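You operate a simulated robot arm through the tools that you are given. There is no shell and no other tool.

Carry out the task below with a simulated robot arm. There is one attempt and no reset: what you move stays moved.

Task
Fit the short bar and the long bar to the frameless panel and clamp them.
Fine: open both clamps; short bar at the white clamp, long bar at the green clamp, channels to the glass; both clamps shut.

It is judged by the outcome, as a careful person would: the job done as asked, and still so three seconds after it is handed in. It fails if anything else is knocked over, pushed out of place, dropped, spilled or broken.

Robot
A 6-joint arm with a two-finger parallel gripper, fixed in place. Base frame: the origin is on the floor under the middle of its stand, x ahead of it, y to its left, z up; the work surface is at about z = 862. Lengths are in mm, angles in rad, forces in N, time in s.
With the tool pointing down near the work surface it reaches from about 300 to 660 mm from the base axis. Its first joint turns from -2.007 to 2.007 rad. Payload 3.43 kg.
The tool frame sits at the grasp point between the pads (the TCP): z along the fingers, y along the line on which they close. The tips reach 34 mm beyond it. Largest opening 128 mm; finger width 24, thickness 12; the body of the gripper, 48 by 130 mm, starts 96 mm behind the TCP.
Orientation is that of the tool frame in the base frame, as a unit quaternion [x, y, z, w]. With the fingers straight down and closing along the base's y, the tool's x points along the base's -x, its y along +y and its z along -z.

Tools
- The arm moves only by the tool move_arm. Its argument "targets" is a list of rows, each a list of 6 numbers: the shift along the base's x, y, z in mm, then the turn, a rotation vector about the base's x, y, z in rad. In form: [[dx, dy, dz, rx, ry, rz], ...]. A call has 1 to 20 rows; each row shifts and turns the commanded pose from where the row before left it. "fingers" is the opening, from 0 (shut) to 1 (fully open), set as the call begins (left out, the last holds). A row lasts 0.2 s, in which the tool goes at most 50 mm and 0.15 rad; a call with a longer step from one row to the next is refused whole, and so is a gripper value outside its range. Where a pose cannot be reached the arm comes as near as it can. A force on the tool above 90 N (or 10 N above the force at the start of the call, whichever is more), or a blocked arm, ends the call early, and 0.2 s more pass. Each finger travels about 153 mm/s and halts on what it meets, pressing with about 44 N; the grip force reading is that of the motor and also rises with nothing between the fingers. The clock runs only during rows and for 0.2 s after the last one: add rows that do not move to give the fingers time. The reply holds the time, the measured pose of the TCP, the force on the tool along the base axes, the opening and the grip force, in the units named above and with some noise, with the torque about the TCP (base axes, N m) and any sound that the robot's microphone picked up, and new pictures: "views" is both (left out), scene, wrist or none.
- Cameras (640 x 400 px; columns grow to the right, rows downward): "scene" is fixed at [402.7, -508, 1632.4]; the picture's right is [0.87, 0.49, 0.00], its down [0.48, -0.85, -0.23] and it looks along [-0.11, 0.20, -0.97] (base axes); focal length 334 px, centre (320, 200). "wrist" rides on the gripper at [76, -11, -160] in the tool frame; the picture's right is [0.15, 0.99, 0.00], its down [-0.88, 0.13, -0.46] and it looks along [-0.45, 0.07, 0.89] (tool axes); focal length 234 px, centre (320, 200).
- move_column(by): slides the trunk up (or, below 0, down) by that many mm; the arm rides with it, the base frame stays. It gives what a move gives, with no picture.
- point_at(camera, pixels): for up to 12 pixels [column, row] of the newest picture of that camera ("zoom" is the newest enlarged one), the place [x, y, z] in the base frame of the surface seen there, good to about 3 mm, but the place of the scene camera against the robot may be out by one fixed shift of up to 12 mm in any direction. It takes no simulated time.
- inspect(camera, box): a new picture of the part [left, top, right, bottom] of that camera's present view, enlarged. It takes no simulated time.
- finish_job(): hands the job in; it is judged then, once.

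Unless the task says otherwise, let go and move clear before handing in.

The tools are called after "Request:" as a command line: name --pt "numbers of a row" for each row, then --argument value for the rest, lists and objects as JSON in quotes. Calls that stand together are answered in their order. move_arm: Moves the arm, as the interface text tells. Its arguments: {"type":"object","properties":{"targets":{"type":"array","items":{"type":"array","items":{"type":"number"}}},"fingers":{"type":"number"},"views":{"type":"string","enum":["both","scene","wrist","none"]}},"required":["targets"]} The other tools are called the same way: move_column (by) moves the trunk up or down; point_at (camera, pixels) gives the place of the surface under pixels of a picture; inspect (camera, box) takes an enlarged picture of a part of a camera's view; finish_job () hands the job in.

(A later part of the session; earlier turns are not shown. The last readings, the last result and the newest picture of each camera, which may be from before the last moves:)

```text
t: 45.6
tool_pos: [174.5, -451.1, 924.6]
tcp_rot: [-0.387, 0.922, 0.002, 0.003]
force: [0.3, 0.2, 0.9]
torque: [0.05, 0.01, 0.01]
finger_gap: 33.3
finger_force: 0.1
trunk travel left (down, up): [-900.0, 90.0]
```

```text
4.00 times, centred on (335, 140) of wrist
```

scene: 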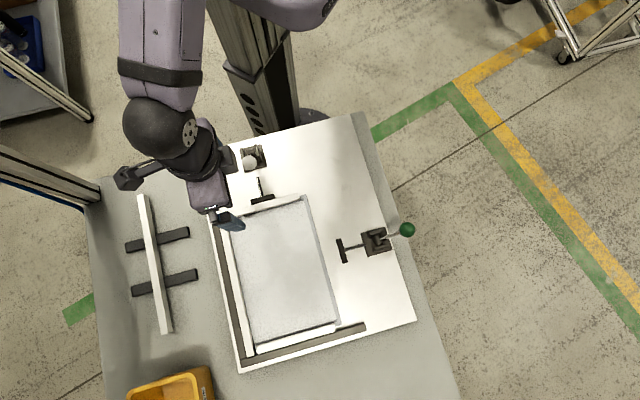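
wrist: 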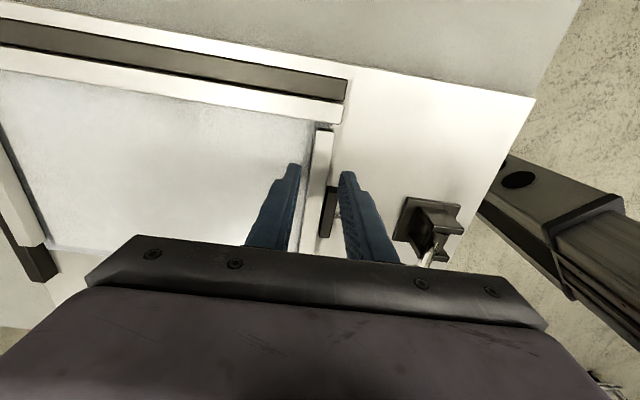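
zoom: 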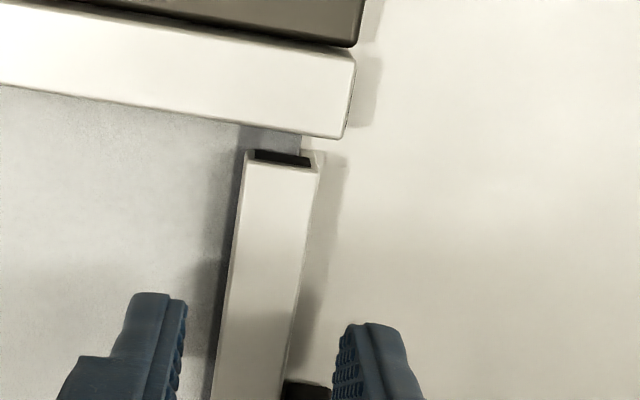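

The fingers straddle the bar clear of the plate at zoom (305,390). I'll lower the last 13 mm and close.

Request:
move_arm --pt "0 0 -7 0 0 0" --pt "0 0 -5.5 0 0 0" --pt "0 0 0 0 0 0" --views "none"

Request:
move_arm --pt "0 0 0 0 0 0" --pt "0 0 0 0 0 0" --fingers 0 --views "wrist"

Request:
inspect --camera "wrist" --box '[270, 90, 400, 190]'

```text
t: 46.4
tool_pos: [174.7, -450.4, 911.8]
tcp_rot: [-0.387, 0.922, 0.002, 0.004]
force: [0.2, -0.1, -0.2]
torque: [-0.02, 0.02, 0.0]
finger_gap: 33.2
finger_force: 0.1
trunk travel left (down, up): [-900.0, 90.0]
```

```text
t: 47.0
tool_pos: [175.5, -451.3, 911.9]
tcp_rot: [-0.387, 0.922, 0.002, 0.004]
force: [-0.2, -0.2, 0.7]
torque: [-0.02, -0.01, 0.0]
finger_gap: 14.7
finger_force: 44.1
trunk travel left (down, up): [-900.0, 90.0]
```

wrist: 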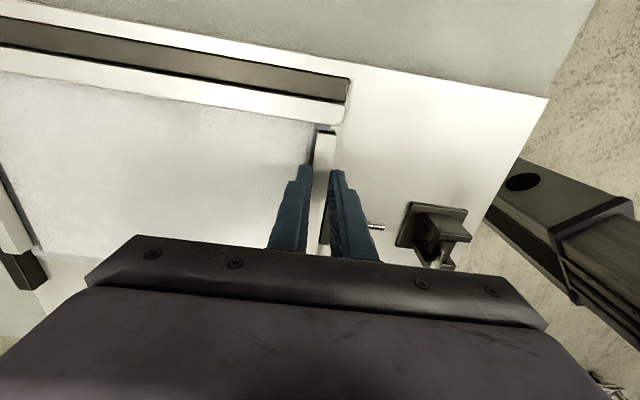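

```text
4.00 times, centred on (335, 140) of wrist
```

zoom: 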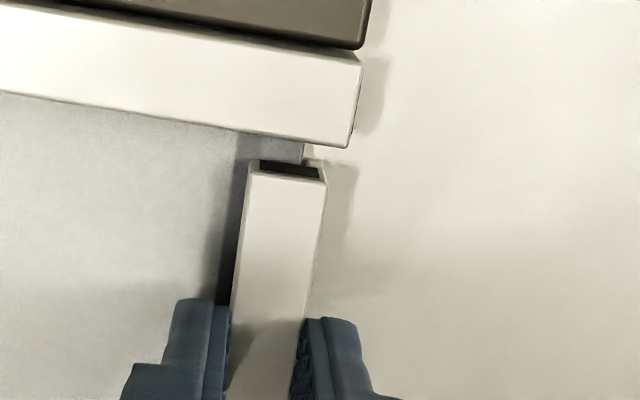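

The bar is gripped again. I'll draw it outward in half-millimetre steps until it meets the plate.

Request:
move_arm --pt "-0.36 0.35 0 0 0 0" --pt "-0.36 0.35 0 0 0 0" --pt "-0.36 0.35 0 0 0 0" --views "none"

Request:
move_arm --pt "-0.36 0.35 0 0 0 0" --pt "-0.18 0.175 0 0 0 0" --views "none"

```text
t: 47.8
tool_pos: [174.0, -449.2, 911.9]
tcp_rot: [-0.387, 0.922, 0.002, 0.003]
force: [1.4, 0.1, -1.1]
torque: [-0.03, 0.0, -0.05]
finger_gap: 15.1
finger_force: 43.6
trunk travel left (down, up): [-900.0, 90.0]
```

```text
t: 48.4
tool_pos: [174.0, -451.1, 910.7]
tcp_rot: [-0.387, 0.922, 0.001, 0.003]
force: [3.4, -1.4, 0.1]
torque: [-0.01, -0.15, -0.26]
finger_gap: 14.7
finger_force: 43.7
trunk travel left (down, up): [-900.0, 90.0]
```

A light contact (3.4 N along v, torque -0.26 N m) shows the plate's far edge touching first. I'll draw slightly more and trim the yaw a touch so the bar lies flat on the plate.

Request:
move_arm --pt "-0.2 0.2 0 0 0 -0.003" --pt "-0.2 0.2 0 0 0 -0.002" --views "none"

Request:
inspect --camera "scene" --box '[220, 170, 320, 230]'

```text
t: 49.0
tool_pos: [173.1, -450.5, 911.1]
tcp_rot: [-0.386, 0.923, 0.002, 0.004]
force: [3.4, -1.7, 1.0]
torque: [-0.05, -0.13, -0.28]
finger_gap: 14.9
finger_force: 44.3
trunk travel left (down, up): [-900.0, 90.0]
```

```text
6.40 times, centred on (270, 200) of scene
```

zoom: 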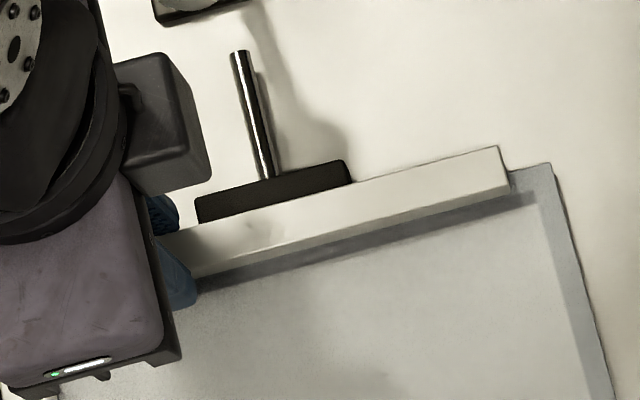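

The scene zoom shows the plate resting along the bar's back (200–350, row 190). I'll trim the yaw slightly more, then check the force before letting go.

Request:
move_arm --pt "0 0 0 0 0 -0.004" --pt "-0.2 0.2 0 0 0 0" --pt "0 0 0 0 0 0" --views "none"

```text
t: 49.8
tool_pos: [173.1, -449.8, 911.3]
tcp_rot: [-0.383, 0.924, 0.002, 0.003]
force: [4.0, -3.5, -0.8]
torque: [-0.14, -0.12, -0.09]
finger_gap: 14.9
finger_force: 44.2
trunk travel left (down, up): [-900.0, 90.0]
```

The load is now 5 N with almost no torque, so the bar lies flat on the plate. I'll let go, rise, and inspect the clamped bar.

Request:
move_arm --pt "0 0 0 0 0 0" --pt "0 0 0 0 0 0" --fingers 0.26 --views "none"

Request:
move_arm --pt "0 0 15 0 0 0" --pt "0 0 35 0 0 0" --pt "0 0 40 0 0 0" --pt "0 0 40 0 0 0"

Request:
inspect --camera "wrist" --box '[270, 80, 390, 180]'

Request:
inspect --camera "scene" --box '[210, 170, 320, 230]'

```text
t: 50.4
tool_pos: [172.8, -448.7, 911.3]
tcp_rot: [-0.383, 0.924, 0.001, 0.003]
force: [0.1, 0.5, 0.4]
torque: [-0.03, 0.01, 0.0]
finger_gap: 33.1
finger_force: 0.0
trunk travel left (down, up): [-900.0, 90.0]
```

```text
t: 51.4
tool_pos: [172.6, -447.7, 1041.0]
tcp_rot: [-0.384, 0.923, 0.001, 0.004]
force: [0.2, -0.4, -0.2]
torque: [0.01, 0.03, 0.0]
finger_gap: 33.2
finger_force: 0.1
trunk travel left (down, up): [-900.0, 90.0]
```

scene: 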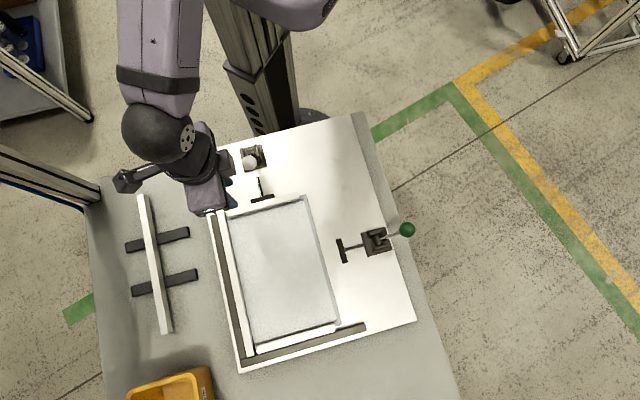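
wrist: 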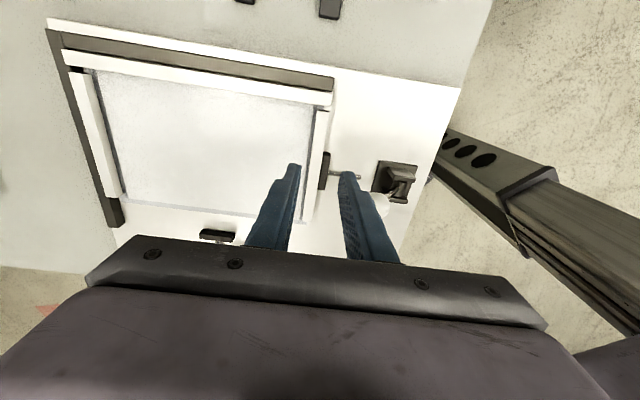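

```text
4.00 times, centred on (330, 130) of wrist
```

zoom: 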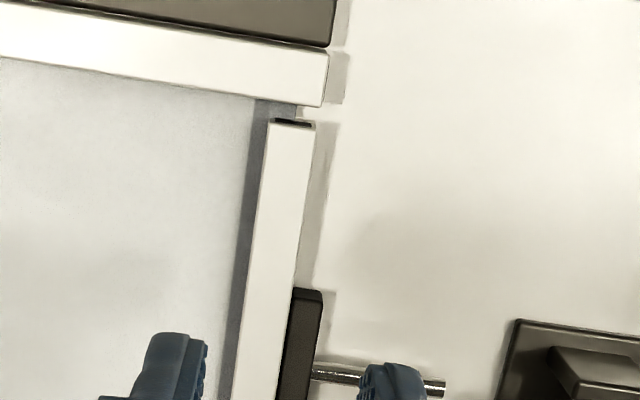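

```text
5.82 times, centred on (265, 200) of scene
```

zoom: 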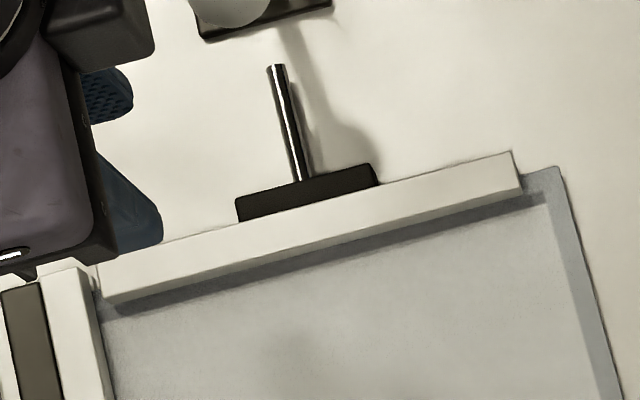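

The wrist zoom shows the plate now flush on the bar's back (zoom (293,300)) and the bar nearly flush with the left bar's end. Next I'll turn back -90° and move over the long bar.

Request:
move_arm --pt "-12.5 -15.8 0 0 0 -0.1428" --pt "-12.5 -15.8 0 0 0 -0.1428" --pt "-12.5 -15.8 0 0 0 -0.1428" --pt "-12.5 -15.8 0 0 0 -0.1428" --pt "-12.5 -15.8 0 0 0 -0.1428" --pt "-12.5 -15.8 0 0 0 -0.1428" --pt "-12.5 -15.8 0 0 0 -0.1428" --pt "-12.5 -15.8 -10 0 0 -0.1428" --pt "-12.5 -15.8 -15 0 0 -0.1428" --pt "-12.5 -15.8 -20 0 0 -0.1428" --pt "-12.5 -15.8 -20 0 0 -0.1428" --fingers 0.28

Request:
inspect --camera "wrist" --box '[220, 20, 400, 220]'

```text
t: 53.8
tool_pos: [35.1, -603.8, 976.7]
tcp_rot: [0.382, 0.924, -0.002, 0.003]
force: [0.0, 0.3, 1.1]
torque: [0.02, -0.01, 0.01]
finger_gap: 36.0
finger_force: 0.1
out of reach, approached as far as the arm can: row 10, 11
trunk travel left (down, up): [-900.0, 90.0]
```

scene: 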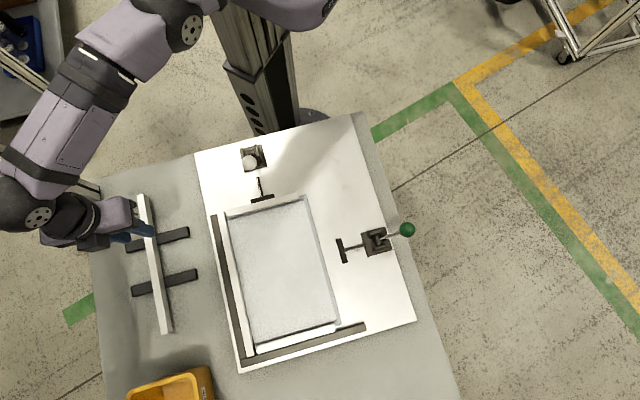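
wrist: 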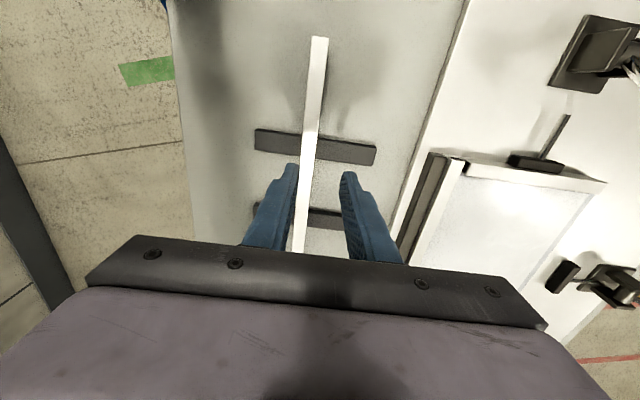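

```text
2.00 times, centred on (310, 120) of wrist
```

zoom: 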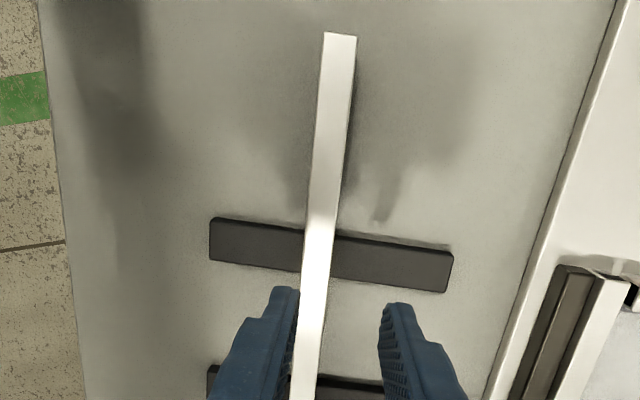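

The arm stopped at (35,-604) as the last rows were at its reach limit at this height. The long bar runs from (319,38) down between the fingertips; I'll measure its line to choose a grasp place within reach.

Request:
point_at --camera "wrist" --pixels '[[320, 38], [318, 60], [315, 85], [312, 110], [309, 135], [306, 160], [303, 185], [301, 210], [299, 235]]'

Request:
inspect --camera "wrist" --box '[280, 25, 350, 75]'

Request:
inspect --camera "wrist" --box '[260, 140, 380, 240]'

```text
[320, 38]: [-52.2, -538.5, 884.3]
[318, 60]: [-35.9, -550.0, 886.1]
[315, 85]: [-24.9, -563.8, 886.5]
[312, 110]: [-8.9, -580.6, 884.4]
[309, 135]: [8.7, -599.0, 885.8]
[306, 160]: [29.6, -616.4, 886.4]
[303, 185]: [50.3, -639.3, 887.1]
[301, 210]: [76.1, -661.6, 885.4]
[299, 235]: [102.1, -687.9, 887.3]
```

```text
8.00 times, centred on (315, 50) of wrist
```

zoom: 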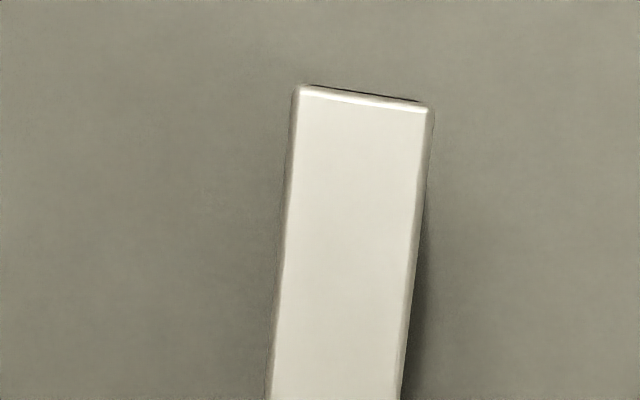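

```text
4.00 times, centred on (320, 190) of wrist
```

zoom: 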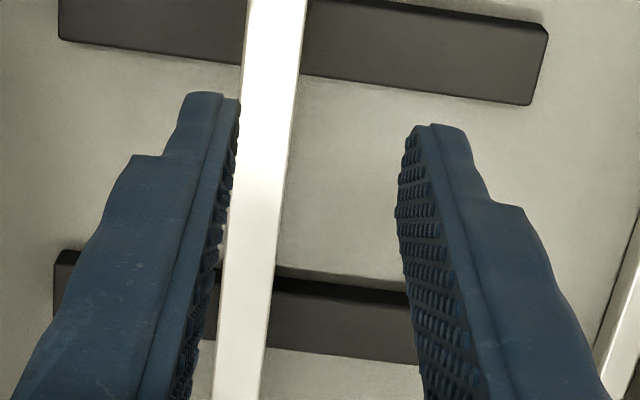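

The long bar's near end is at (-52.6,-538.4) and it runs at about -44.8°, matching the tool's yaw. I'll move toward (17,-606), 97 mm from that end, in a small step first to see how the commanded pose responds.

Request:
move_arm --pt "-9 -1 0 0 0 0" --views "none"

```text
t: 54.2
tool_pos: [26.9, -604.4, 976.1]
tcp_rot: [0.383, 0.924, -0.001, 0.003]
force: [-0.5, 0.9, -0.5]
torque: [0.0, -0.01, 0.01]
finger_gap: 35.8
finger_force: 0.0
trunk travel left (down, up): [-900.0, 90.0]
```

The move was taken from the reached pose. I'll go the rest of the way and lower to about z=935 for a check.

Request:
move_arm --pt "-9.6 -1.6 0 0 0 0" --pt "0 0 -20 0 0 0" --pt "0 0 -20 0 0 0" --views "wrist"

Request:
inspect --camera "wrist" --box '[260, 120, 380, 220]'

```text
t: 55.0
tool_pos: [17.3, -602.3, 937.1]
tcp_rot: [0.381, 0.924, -0.002, 0.003]
force: [0.5, -0.7, 0.4]
torque: [0.02, -0.01, 0.0]
finger_gap: 35.9
finger_force: 0.0
out of reach, approached as far as the arm can: row 2
trunk travel left (down, up): [-900.0, 90.0]
```

wrist: 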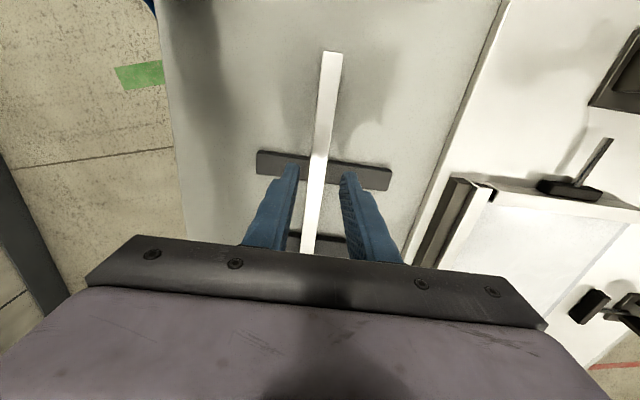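

```text
4.00 times, centred on (320, 170) of wrist
```

zoom: 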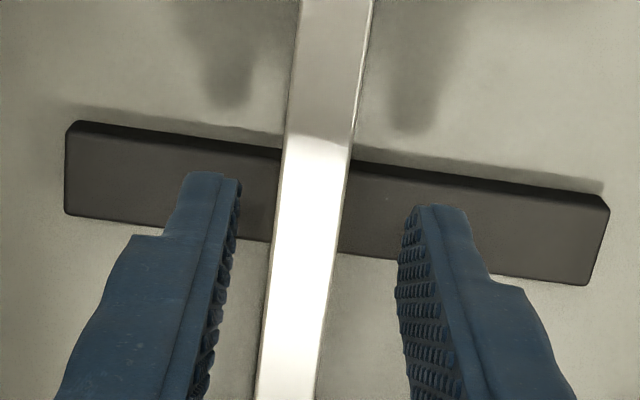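

At this height the arm is at the edge of its reach (row 2 was cut), and the bar sits about 2 mm left of the finger midline. I'll raise the arm 70 mm, shift 2 mm, and lower the trunk 80 mm so the reach at bar height improves.

Request:
move_arm --pt "0 0 35 0 0 0" --pt "0 0 35 0 0 0" --pt "-1.7 -1.9 0 0 0 0" --views "none"

Request:
move_column --by -80

```text
t: 55.8
tool_pos: [16.0, -602.6, 1007.0]
tcp_rot: [0.382, 0.924, -0.002, 0.004]
force: [-0.2, 1.3, -0.1]
torque: [0.01, 0.01, 0.02]
finger_gap: 35.8
finger_force: 0.0
trunk travel left (down, up): [-900.0, 90.0]
```

```text
t: 57.0
tool_pos: [14.9, -602.3, 926.9]
tcp_rot: [0.383, 0.924, -0.001, 0.003]
force: [-0.2, -0.3, 0.2]
torque: [-0.02, 0.01, -0.01]
finger_gap: 35.9
finger_force: 0.0
trunk travel left (down, up): [-820.0, 170.0]
```

The trunk move worked; TCP is at (15,-602,927). I'll lower to grasp height and check the alignment before closing.

Request:
move_arm --pt "0 -0.5 -8 0 0 0" --pt "0 0 -7 0 0 0" --views "wrist"

Request:
inspect --camera "wrist" --box '[260, 120, 380, 220]'

```text
t: 57.6
tool_pos: [16.3, -602.2, 911.0]
tcp_rot: [0.381, 0.925, -0.001, 0.003]
force: [0.2, 0.2, -0.3]
torque: [-0.02, 0.01, 0.0]
finger_gap: 35.9
finger_force: 0.0
trunk travel left (down, up): [-820.0, 170.0]
```

wrist: 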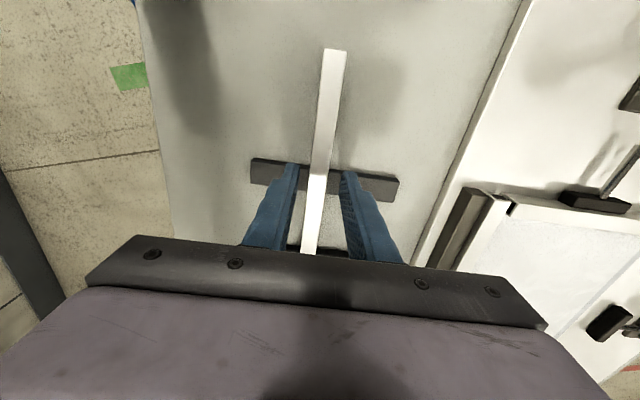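

```text
4.00 times, centred on (320, 170) of wrist
```

zoom: 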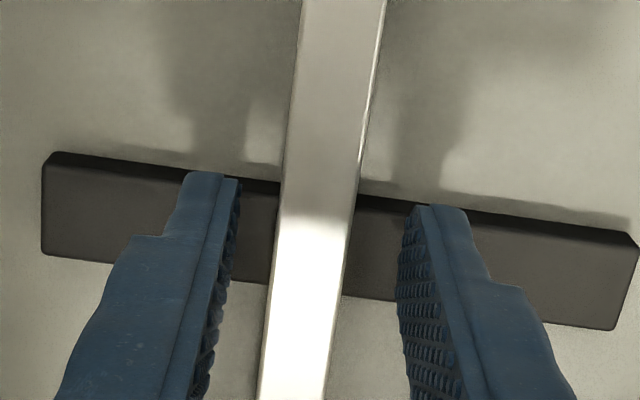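

The bar is within about 1 mm of the finger midline. I'll close on it.

Request:
move_arm --pt "0 0 0 0 0 0" --pt "0 0 0 0 0 0" --pt "0 0 0 0 0 0" --fingers 0 --views "wrist"

Request:
inspect --camera "wrist" --box '[290, 30, 370, 110]'

```text
t: 58.4
tool_pos: [16.9, -602.4, 912.3]
tcp_rot: [0.382, 0.924, -0.002, 0.004]
force: [-0.2, 0.1, 0.3]
torque: [-0.01, 0.02, 0.04]
finger_gap: 14.8
finger_force: 43.6
trunk travel left (down, up): [-820.0, 170.0]
```

wrist: 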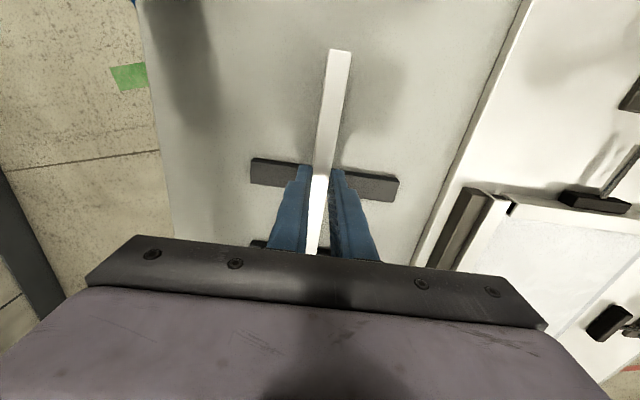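

```text
5.00 times, centred on (330, 70) of wrist
```

zoom: 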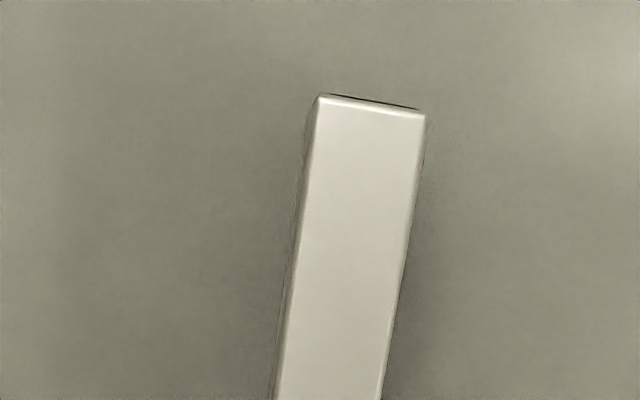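

The grip is firm (14.8 mm, 43.6 N) with the near end 95 mm from the grasp. I'll lift the long bar and carry it, without turning, to just outside the right glass edge, staying high.

Request:
move_arm --pt "0 0 10 0 0 0" --pt "0 0 25 0 0 0" --pt "0 0 35 0 0 0" --pt "10 6 20 0 0 0" --pt "36 22.4 10 0 0 0" --pt "36 22.4 0 0 0 0" --pt "36 22.4 0 0 0 0" --pt "36 22.4 0 0 0 0" --pt "36 22.4 0 0 0 0" --pt "36 22.4 0 0 0 0" --pt "36 22.4 0 0 0 0" --pt "36 22.4 0 0 0 0" --pt "29 18.5 0 0 0 0.005"

Request:
inspect --camera "wrist" --box '[240, 40, 420, 200]'

```text
t: 61.2
tool_pos: [343.9, -390.5, 1009.6]
tcp_rot: [0.379, 0.925, -0.001, 0.003]
force: [-0.1, 0.7, -0.6]
torque: [0.02, 0.05, -0.01]
finger_gap: 14.8
finger_force: 43.6
out of reach, approached as far as the arm can: row 3
trunk travel left (down, up): [-820.0, 170.0]
```

scene: 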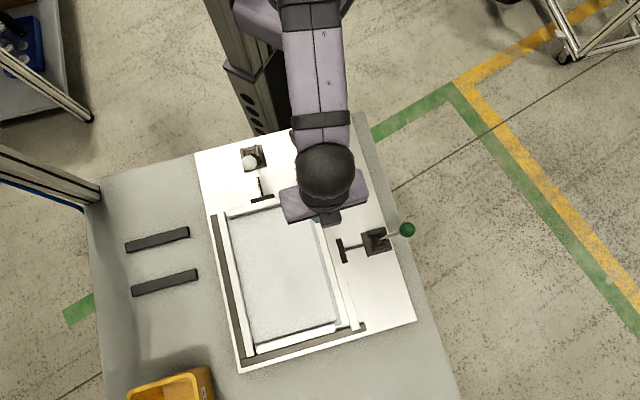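
wrist: 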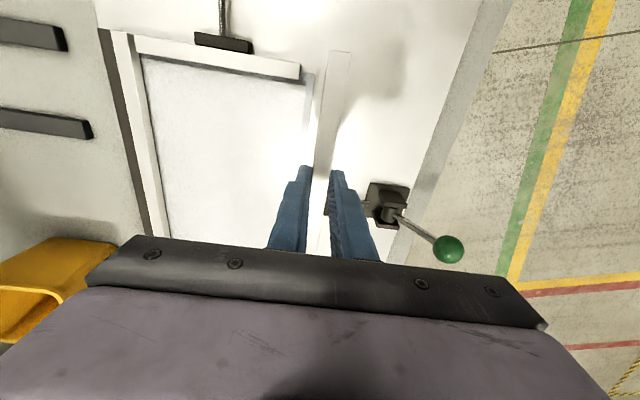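

```text
2.50 times, centred on (330, 120) of wrist
```

zoom: 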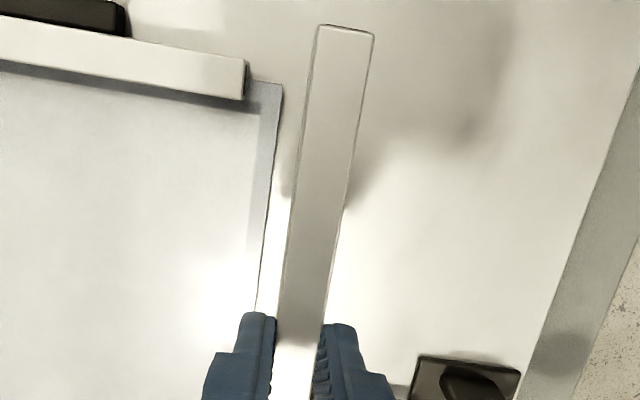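

The long bar hangs over the right edge (zoom (320,150)), with the glass edge at zoom (282,85)–(258,310). I'll zoom more to check the angle between bar and glass edge before lowering.

Request:
inspect --camera "wrist" --box '[280, 60, 360, 120]'

Request:
inspect --camera "wrist" --box '[280, 115, 360, 175]'

Request:
inspect --camera "wrist" --box '[95, 20, 195, 120]'

Request:
inspect --camera "wrist" --box '[115, 140, 215, 240]'

```text
6.67 times, centred on (320, 90) of wrist
```

zoom: 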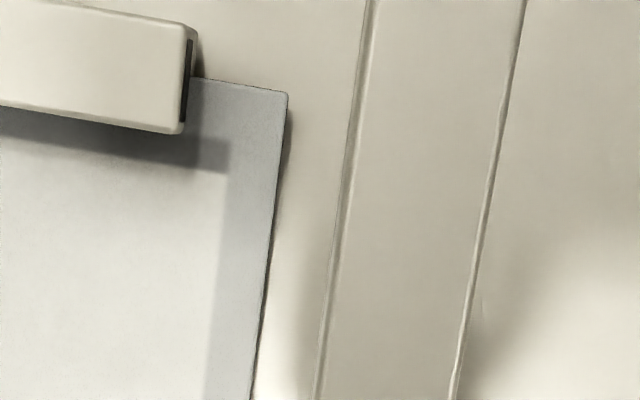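

```text
6.67 times, centred on (320, 145) of wrist
```

zoom: 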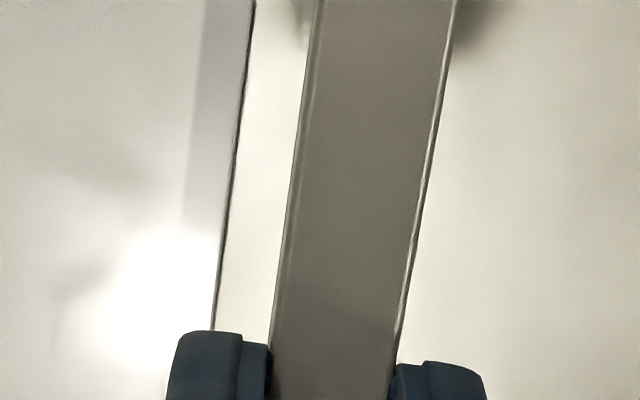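

```text
4.00 times, centred on (145, 70) of wrist
```

zoom: 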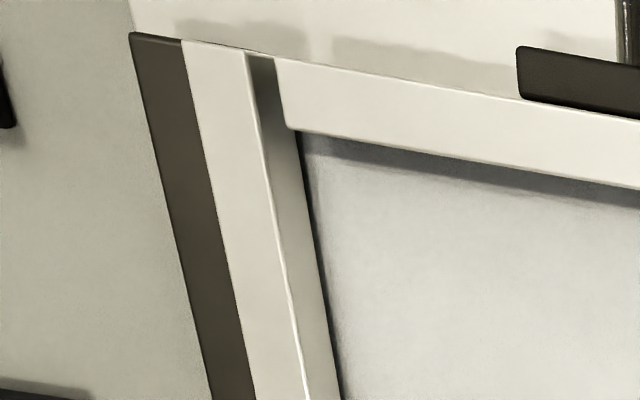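

```text
4.00 times, centred on (165, 190) of wrist
```

zoom: 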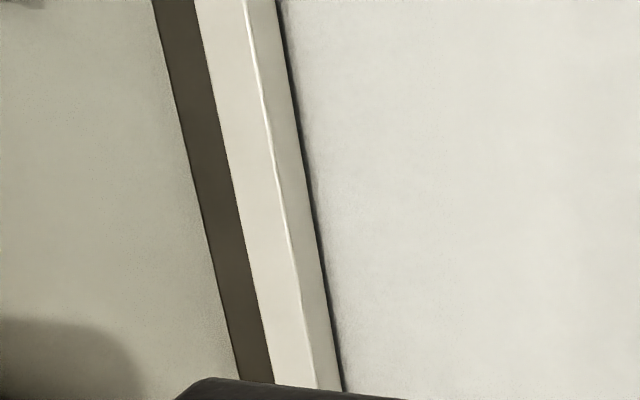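

The held bar and glass edge are parallel within about 0.3°; the bar's inner face is 9.6 mm outside the glass edge and its top end 7 mm beyond the left bar's end. I'll correct to about 4 mm and 3.5 mm and lower to z≈932.

Request:
move_arm --pt "-1.4 -6.3 0 0 0 0" --pt "0 0 -26 0 0 0" --pt "0 0 -26 0 0 0" --pt "0 0 -25 0 0 0"

Request:
inspect --camera "wrist" --box '[270, 60, 370, 150]'

Request:
inspect --camera "scene" --box '[290, 180, 390, 360]'

```text
t: 62.2
tool_pos: [343.8, -397.6, 932.7]
tcp_rot: [0.379, 0.925, -0.001, 0.003]
force: [-0.6, 1.0, -1.4]
torque: [0.03, 0.06, -0.02]
finger_gap: 15.0
finger_force: 44.2
trunk travel left (down, up): [-820.0, 170.0]
```

scene: 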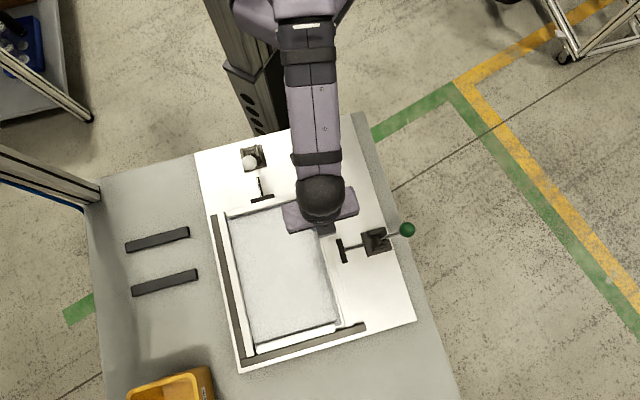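
wrist: 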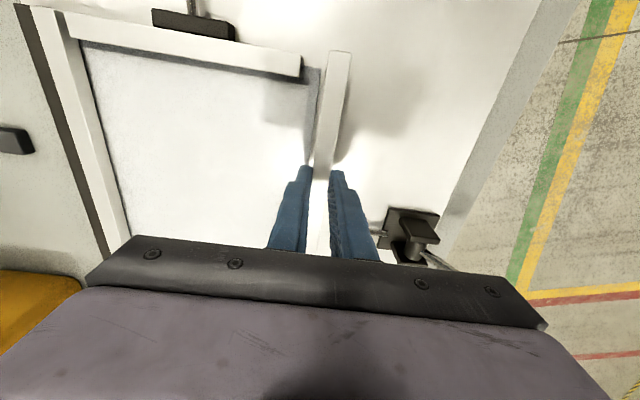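

```text
4.44 times, centred on (320, 105) of wrist
```

zoom: 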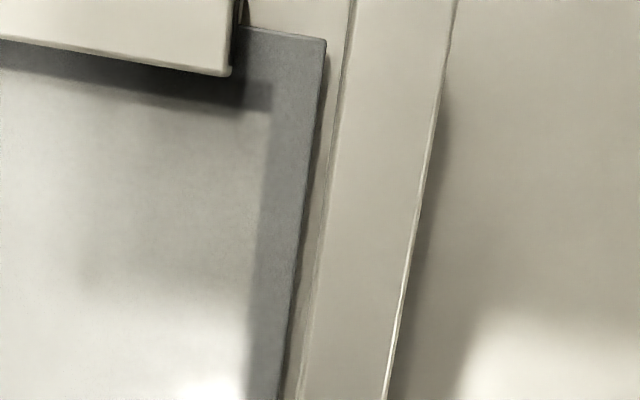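

```text
2.22 times, centred on (340, 270) of scene
```

zoom: 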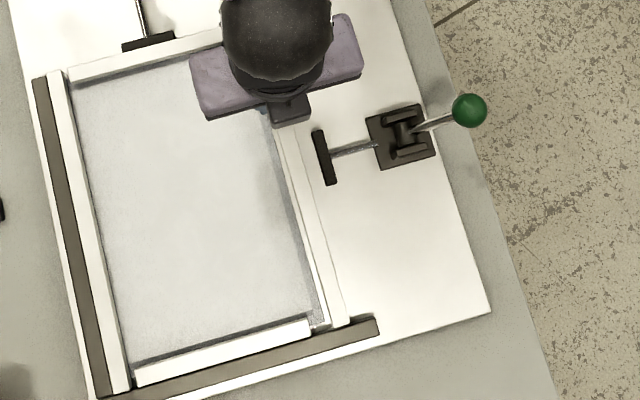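

The gap to the glass edge is now about 3.4 mm, parallel. The bottom end is close to the bottom fence in the scene zoom (345,325), so I'll shift 1.5 mm away from it and lower to a few mm above the board, then check that end.

Request:
move_arm --pt "-1.07 1.05 0 0 0 0" --pt "0 0 -9 0 0 0" --pt "0 0 -7 0 0 0" --views "none"

Request:
inspect --camera "scene" --box '[310, 290, 380, 350]'

Request:
inspect --camera "wrist" --box '[270, 60, 370, 150]'

```text
t: 63.0
tool_pos: [341.6, -397.7, 918.1]
tcp_rot: [0.38, 0.925, -0.002, 0.003]
force: [-0.4, -0.6, -1.1]
torque: [0.07, 0.08, 0.0]
finger_gap: 15.1
finger_force: 44.5
trunk travel left (down, up): [-820.0, 170.0]
```

```text
6.67 times, centred on (345, 320) of scene
```

zoom: 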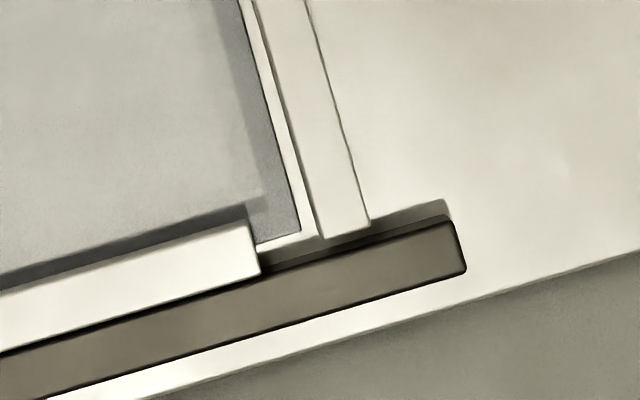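

```text
4.44 times, centred on (320, 105) of wrist
```

zoom: 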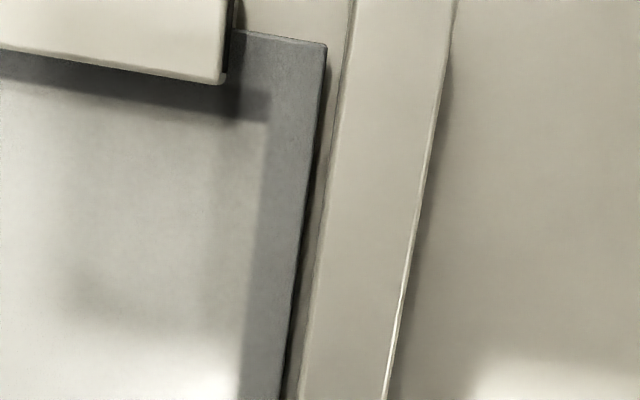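

The bottom end clears the fence by about 3–4 mm and the bar is parallel to the glass edge. I'll lower to the board with care.

Request:
move_arm --pt "0 0 -3 0 0 0" --pt "0 0 -1.5 0 0 0" --pt "0 0 -1 0 0 0" --views "none"

Request:
move_arm --pt "0 0 -0.7 0 0 0" --pt "0 0 -0.5 0 0 0" --views "none"

```text
t: 63.8
tool_pos: [341.5, -397.4, 911.6]
tcp_rot: [0.38, 0.925, -0.002, 0.003]
force: [-0.7, -0.6, -0.2]
torque: [0.03, 0.05, -0.02]
finger_gap: 15.0
finger_force: 43.9
trunk travel left (down, up): [-820.0, 170.0]
```

```text
t: 64.4
tool_pos: [341.7, -397.4, 911.9]
tcp_rot: [0.38, 0.925, -0.002, 0.004]
force: [1.4, -1.2, 3.4]
torque: [0.33, 0.34, 0.02]
finger_gap: 15.0
finger_force: 44.2
trunk travel left (down, up): [-820.0, 170.0]
```

Light contact (3.4 N) with the torque pointing to the top end touching first. I'll tip the tool by 0.004 rad to level the bar and lower slightly.

Request:
move_arm --pt "0 0 0 0.0028 0.0028 0" --pt "0 0 -0.4 0 0 0" --pt "0 0 -0.3 0 0 0" --views "none"

```text
t: 65.2
tool_pos: [342.8, -396.1, 912.1]
tcp_rot: [0.379, 0.925, -0.002, 0.003]
force: [1.2, -1.4, 8.9]
torque: [-0.53, -0.58, 0.0]
finger_gap: 14.7
finger_force: 44.3
trunk travel left (down, up): [-820.0, 170.0]
```

The bar is now flat on the board (reaction near its middle). I'll slide it toward the glass along -u in 2 mm steps.

Request:
move_arm --pt "-1.05 -1.07 0.3 0 0 0" --pt "-1.4 -1.43 0 0 0 0" --pt "-1.05 -1.07 0 0 0 0" --views "wrist"

Request:
inspect --camera "wrist" --box '[270, 40, 370, 140]'

Request:
inspect --camera "scene" --box '[310, 290, 380, 350]'

```text
t: 66.0
tool_pos: [338.2, -400.3, 910.9]
tcp_rot: [0.379, 0.925, -0.002, 0.003]
force: [4.2, 2.3, 13.1]
torque: [-0.48, -0.82, 0.34]
finger_gap: 14.9
finger_force: 43.6
trunk travel left (down, up): [-820.0, 170.0]
```

wrist: 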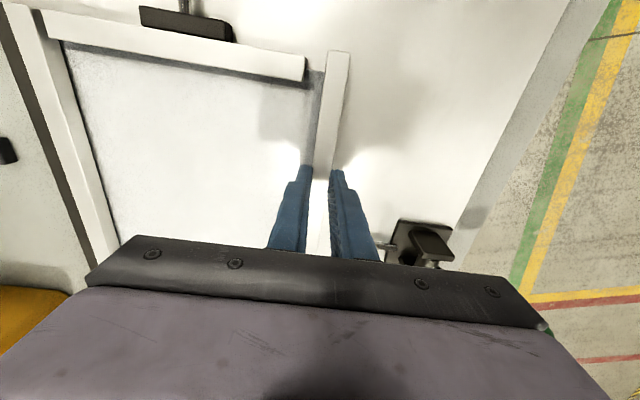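

```text
4.00 times, centred on (320, 90) of wrist
```

zoom: 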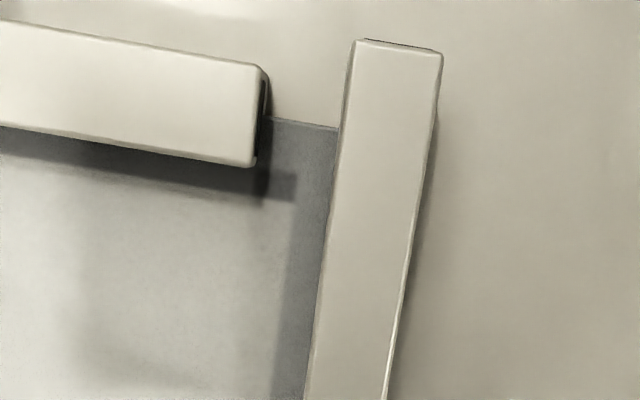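

```text
6.67 times, centred on (345, 320) of scene
```

zoom: 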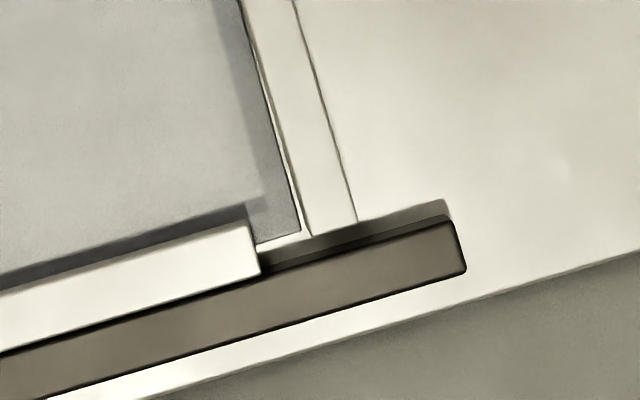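

The top end has entered over the glass, but the bottom end lagged and still shows a gap of about 3–4 mm at scene zoom (306,235). I'll lighten the downward load and turn the tool about -0.012 rad to bring the bottom end in.

Request:
move_arm --pt "0 0 0.6 0 0 0" --pt "0 0 0 0 0 -0.006" --pt "0 0 0 0 0 -0.006" --views "none"

Request:
inspect --camera "wrist" --box '[270, 40, 370, 140]'

Request:
inspect --camera "scene" --box '[310, 290, 380, 350]'

```text
t: 66.8
tool_pos: [338.1, -401.6, 912.1]
tcp_rot: [0.385, 0.923, -0.002, 0.001]
force: [1.2, 0.4, 9.2]
torque: [-0.39, -0.47, 0.5]
finger_gap: 15.0
finger_force: 44.0
trunk travel left (down, up): [-820.0, 170.0]
```

```text
4.00 times, centred on (320, 90) of wrist
```

zoom: 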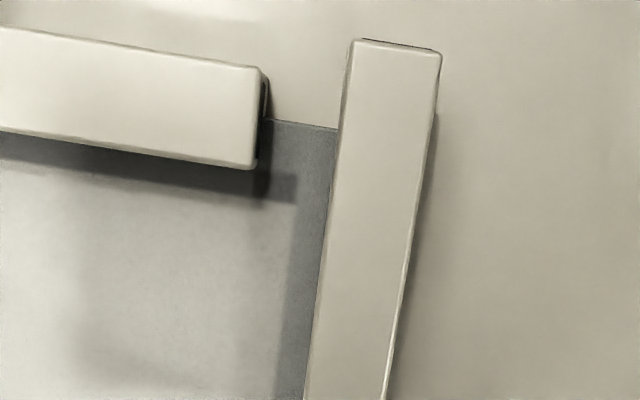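

```text
6.67 times, centred on (345, 320) of scene
```

zoom: 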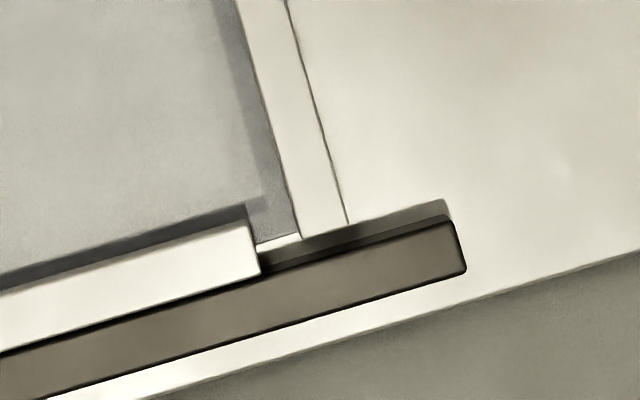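

Both ends now overlap the glass edge. I'll lighten the load a bit more and slide further in, with a slight turn to keep the bottom end from lagging.

Request:
move_arm --pt "-0.7 -0.71 0.5 0 0 0" --pt "-1.05 -1.07 0 0 0 -0.002" --pt "-1.05 -1.07 0 0 0 0" --views "none"

Request:
inspect --camera "wrist" --box '[270, 40, 370, 140]'

Request:
inspect --camera "scene" --box '[310, 290, 380, 350]'

```text
t: 67.6
tool_pos: [335.4, -403.4, 910.6]
tcp_rot: [0.385, 0.923, 0.0, 0.001]
force: [1.6, 1.7, 3.8]
torque: [-0.51, -0.59, 0.3]
finger_gap: 14.8
finger_force: 43.6
trunk travel left (down, up): [-820.0, 170.0]
```

```text
4.00 times, centred on (320, 90) of wrist
```

zoom: 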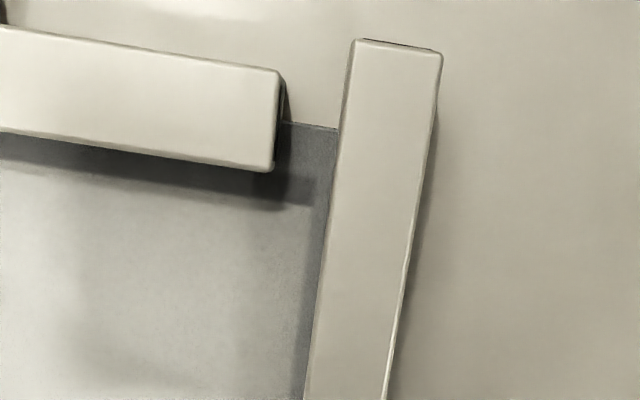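

```text
6.67 times, centred on (345, 320) of scene
```

zoom: 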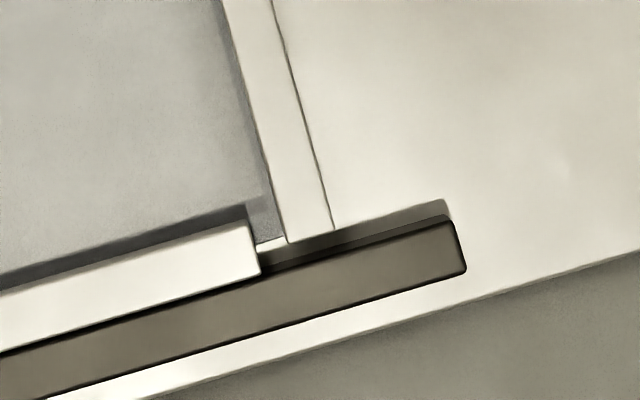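

The bar is in at both ends, about as deep as the clamp's closed position (bottom slightly deeper). I'll ease it out 1.5 mm so the clamp will press it home, and start sliding it down toward the bottom fence.

Request:
move_arm --pt "1.05 1.07 0 0 0 0.004" --pt "0.71 -0.7 0 0 0 0" --pt "0.71 -0.7 0 0 0 0" --views "none"

Request:
inspect --camera "scene" --box '[310, 290, 380, 350]'

Request:
inspect --camera "wrist" --box '[20, 0, 360, 140]'

```text
t: 68.4
tool_pos: [337.8, -403.7, 910.9]
tcp_rot: [0.384, 0.923, 0.0, 0.001]
force: [-1.2, 0.7, 3.2]
torque: [0.11, 0.18, -0.01]
finger_gap: 14.9
finger_force: 44.3
trunk travel left (down, up): [-820.0, 170.0]
```

```text
6.67 times, centred on (345, 320) of scene
```

zoom: 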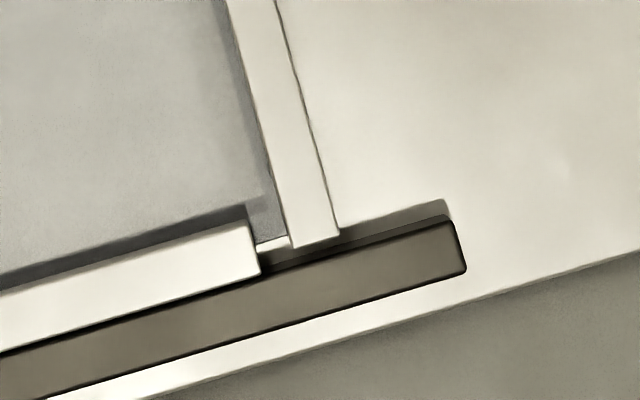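

```text
1.88 times, centred on (190, 70) of wrist
```

zoom: 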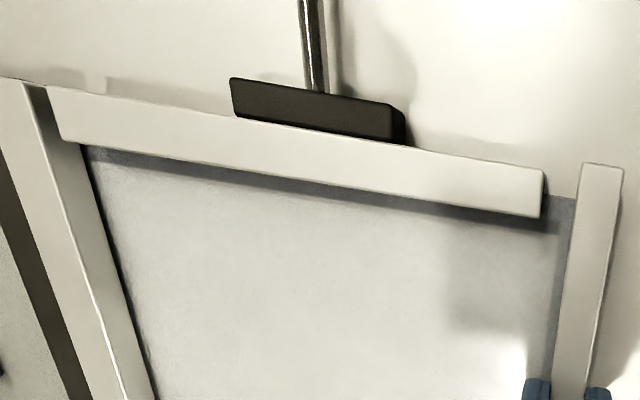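

The bottom end is now nearer the fence (zoom (317,244) against the edge near (317,255)). I'll keep sliding down in 1 mm steps until I feel it.

Request:
move_arm --pt "0.71 -0.7 0 0 0 0" --pt "0.71 -0.7 0 0 0 0" --views "none"

Request:
inspect --camera "scene" --box '[310, 290, 380, 350]'

```text
t: 69.0
tool_pos: [339.6, -403.9, 910.9]
tcp_rot: [0.385, 0.923, -0.001, 0.001]
force: [-0.8, 1.0, 4.6]
torque: [0.36, 0.43, 0.0]
finger_gap: 15.3
finger_force: 43.9
trunk travel left (down, up): [-820.0, 170.0]
```

```text
6.67 times, centred on (345, 320) of scene
```

zoom: 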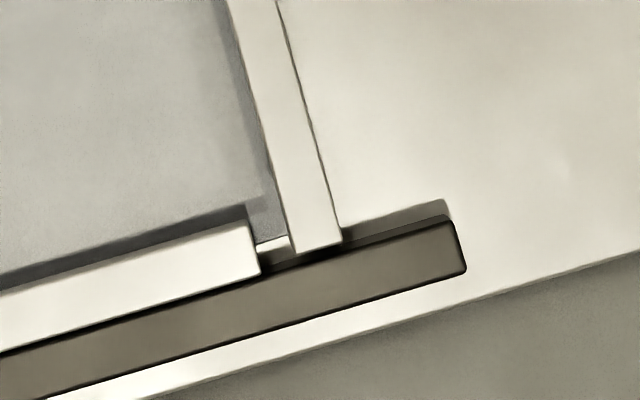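

The bottom end is within 1–2 mm of the fence. I'll go a little further, watching the force.

Request:
move_arm --pt "0.5 -0.49 0 0 0 0" --pt "0.5 -0.49 0 0 0 0" --views "wrist"

Request:
inspect --camera "scene" --box '[310, 290, 380, 350]'

Request:
inspect --camera "wrist" --box '[270, 30, 370, 130]'

Request:
inspect --camera "wrist" --box '[0, 0, 100, 80]'

```text
t: 69.6
tool_pos: [340.0, -405.5, 911.4]
tcp_rot: [0.384, 0.923, 0.0, 0.001]
force: [-0.9, 0.3, 2.0]
torque: [0.25, 0.21, -0.02]
finger_gap: 15.2
finger_force: 43.9
trunk travel left (down, up): [-820.0, 170.0]
```

wrist: 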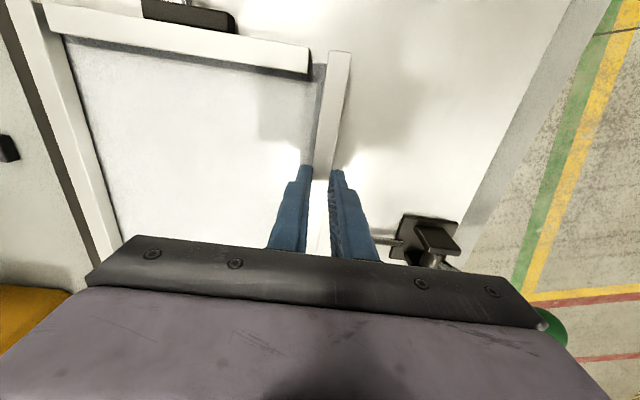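

```text
6.67 times, centred on (345, 320) of scene
```

zoom: 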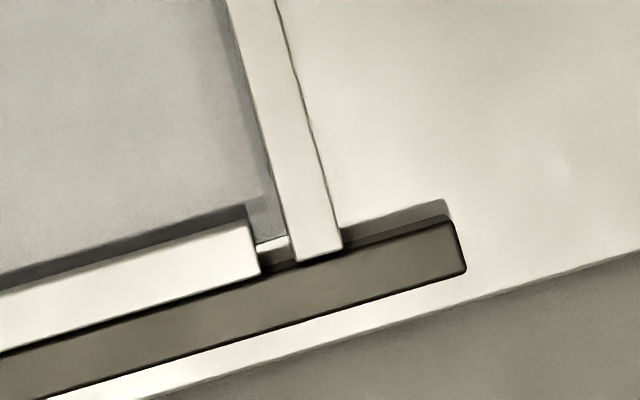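

```text
4.00 times, centred on (320, 80) of wrist
```

zoom: 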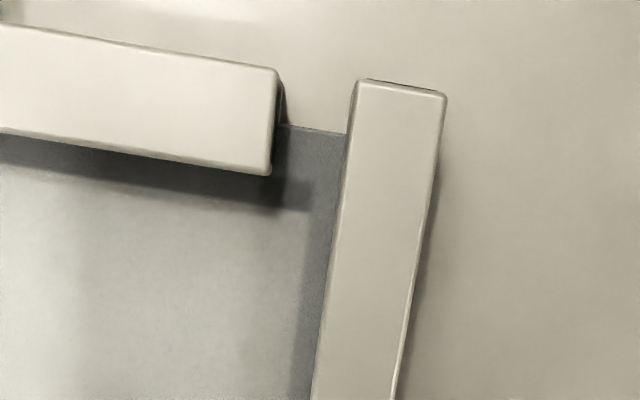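

```text
5.00 times, centred on (50, 40) of wrist
```

zoom: 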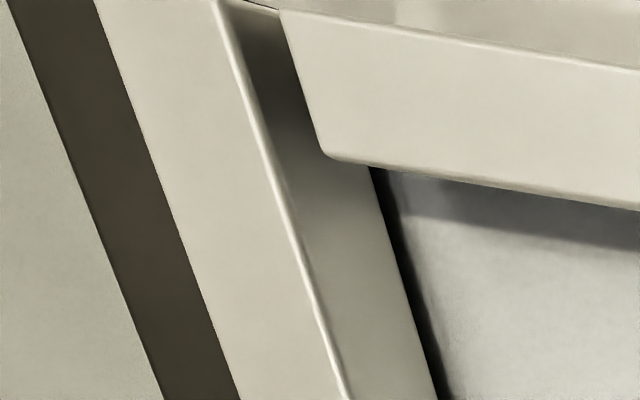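

The bottom end now meets the fence line visually and the top end is level with the short bar's outer face. I'll try up to 1 mm more to feel the fence.

Request:
move_arm --pt "0.36 -0.35 0 0 0 0" --pt "0.36 -0.35 0 0 0 0" --views "none"

Request:
inspect --camera "scene" --box '[310, 290, 380, 350]'

```text
t: 70.2
tool_pos: [340.8, -407.1, 911.2]
tcp_rot: [0.384, 0.923, 0.0, 0.001]
force: [-0.4, 0.8, 1.3]
torque: [0.21, 0.22, 0.04]
finger_gap: 15.0
finger_force: 43.8
trunk travel left (down, up): [-820.0, 170.0]
```

```text
6.67 times, centred on (345, 320) of scene
```

zoom: 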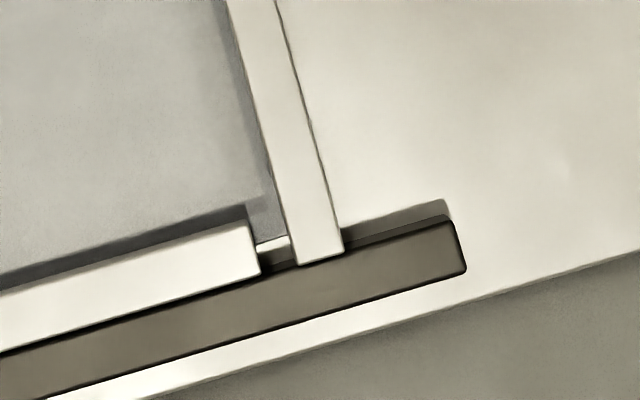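

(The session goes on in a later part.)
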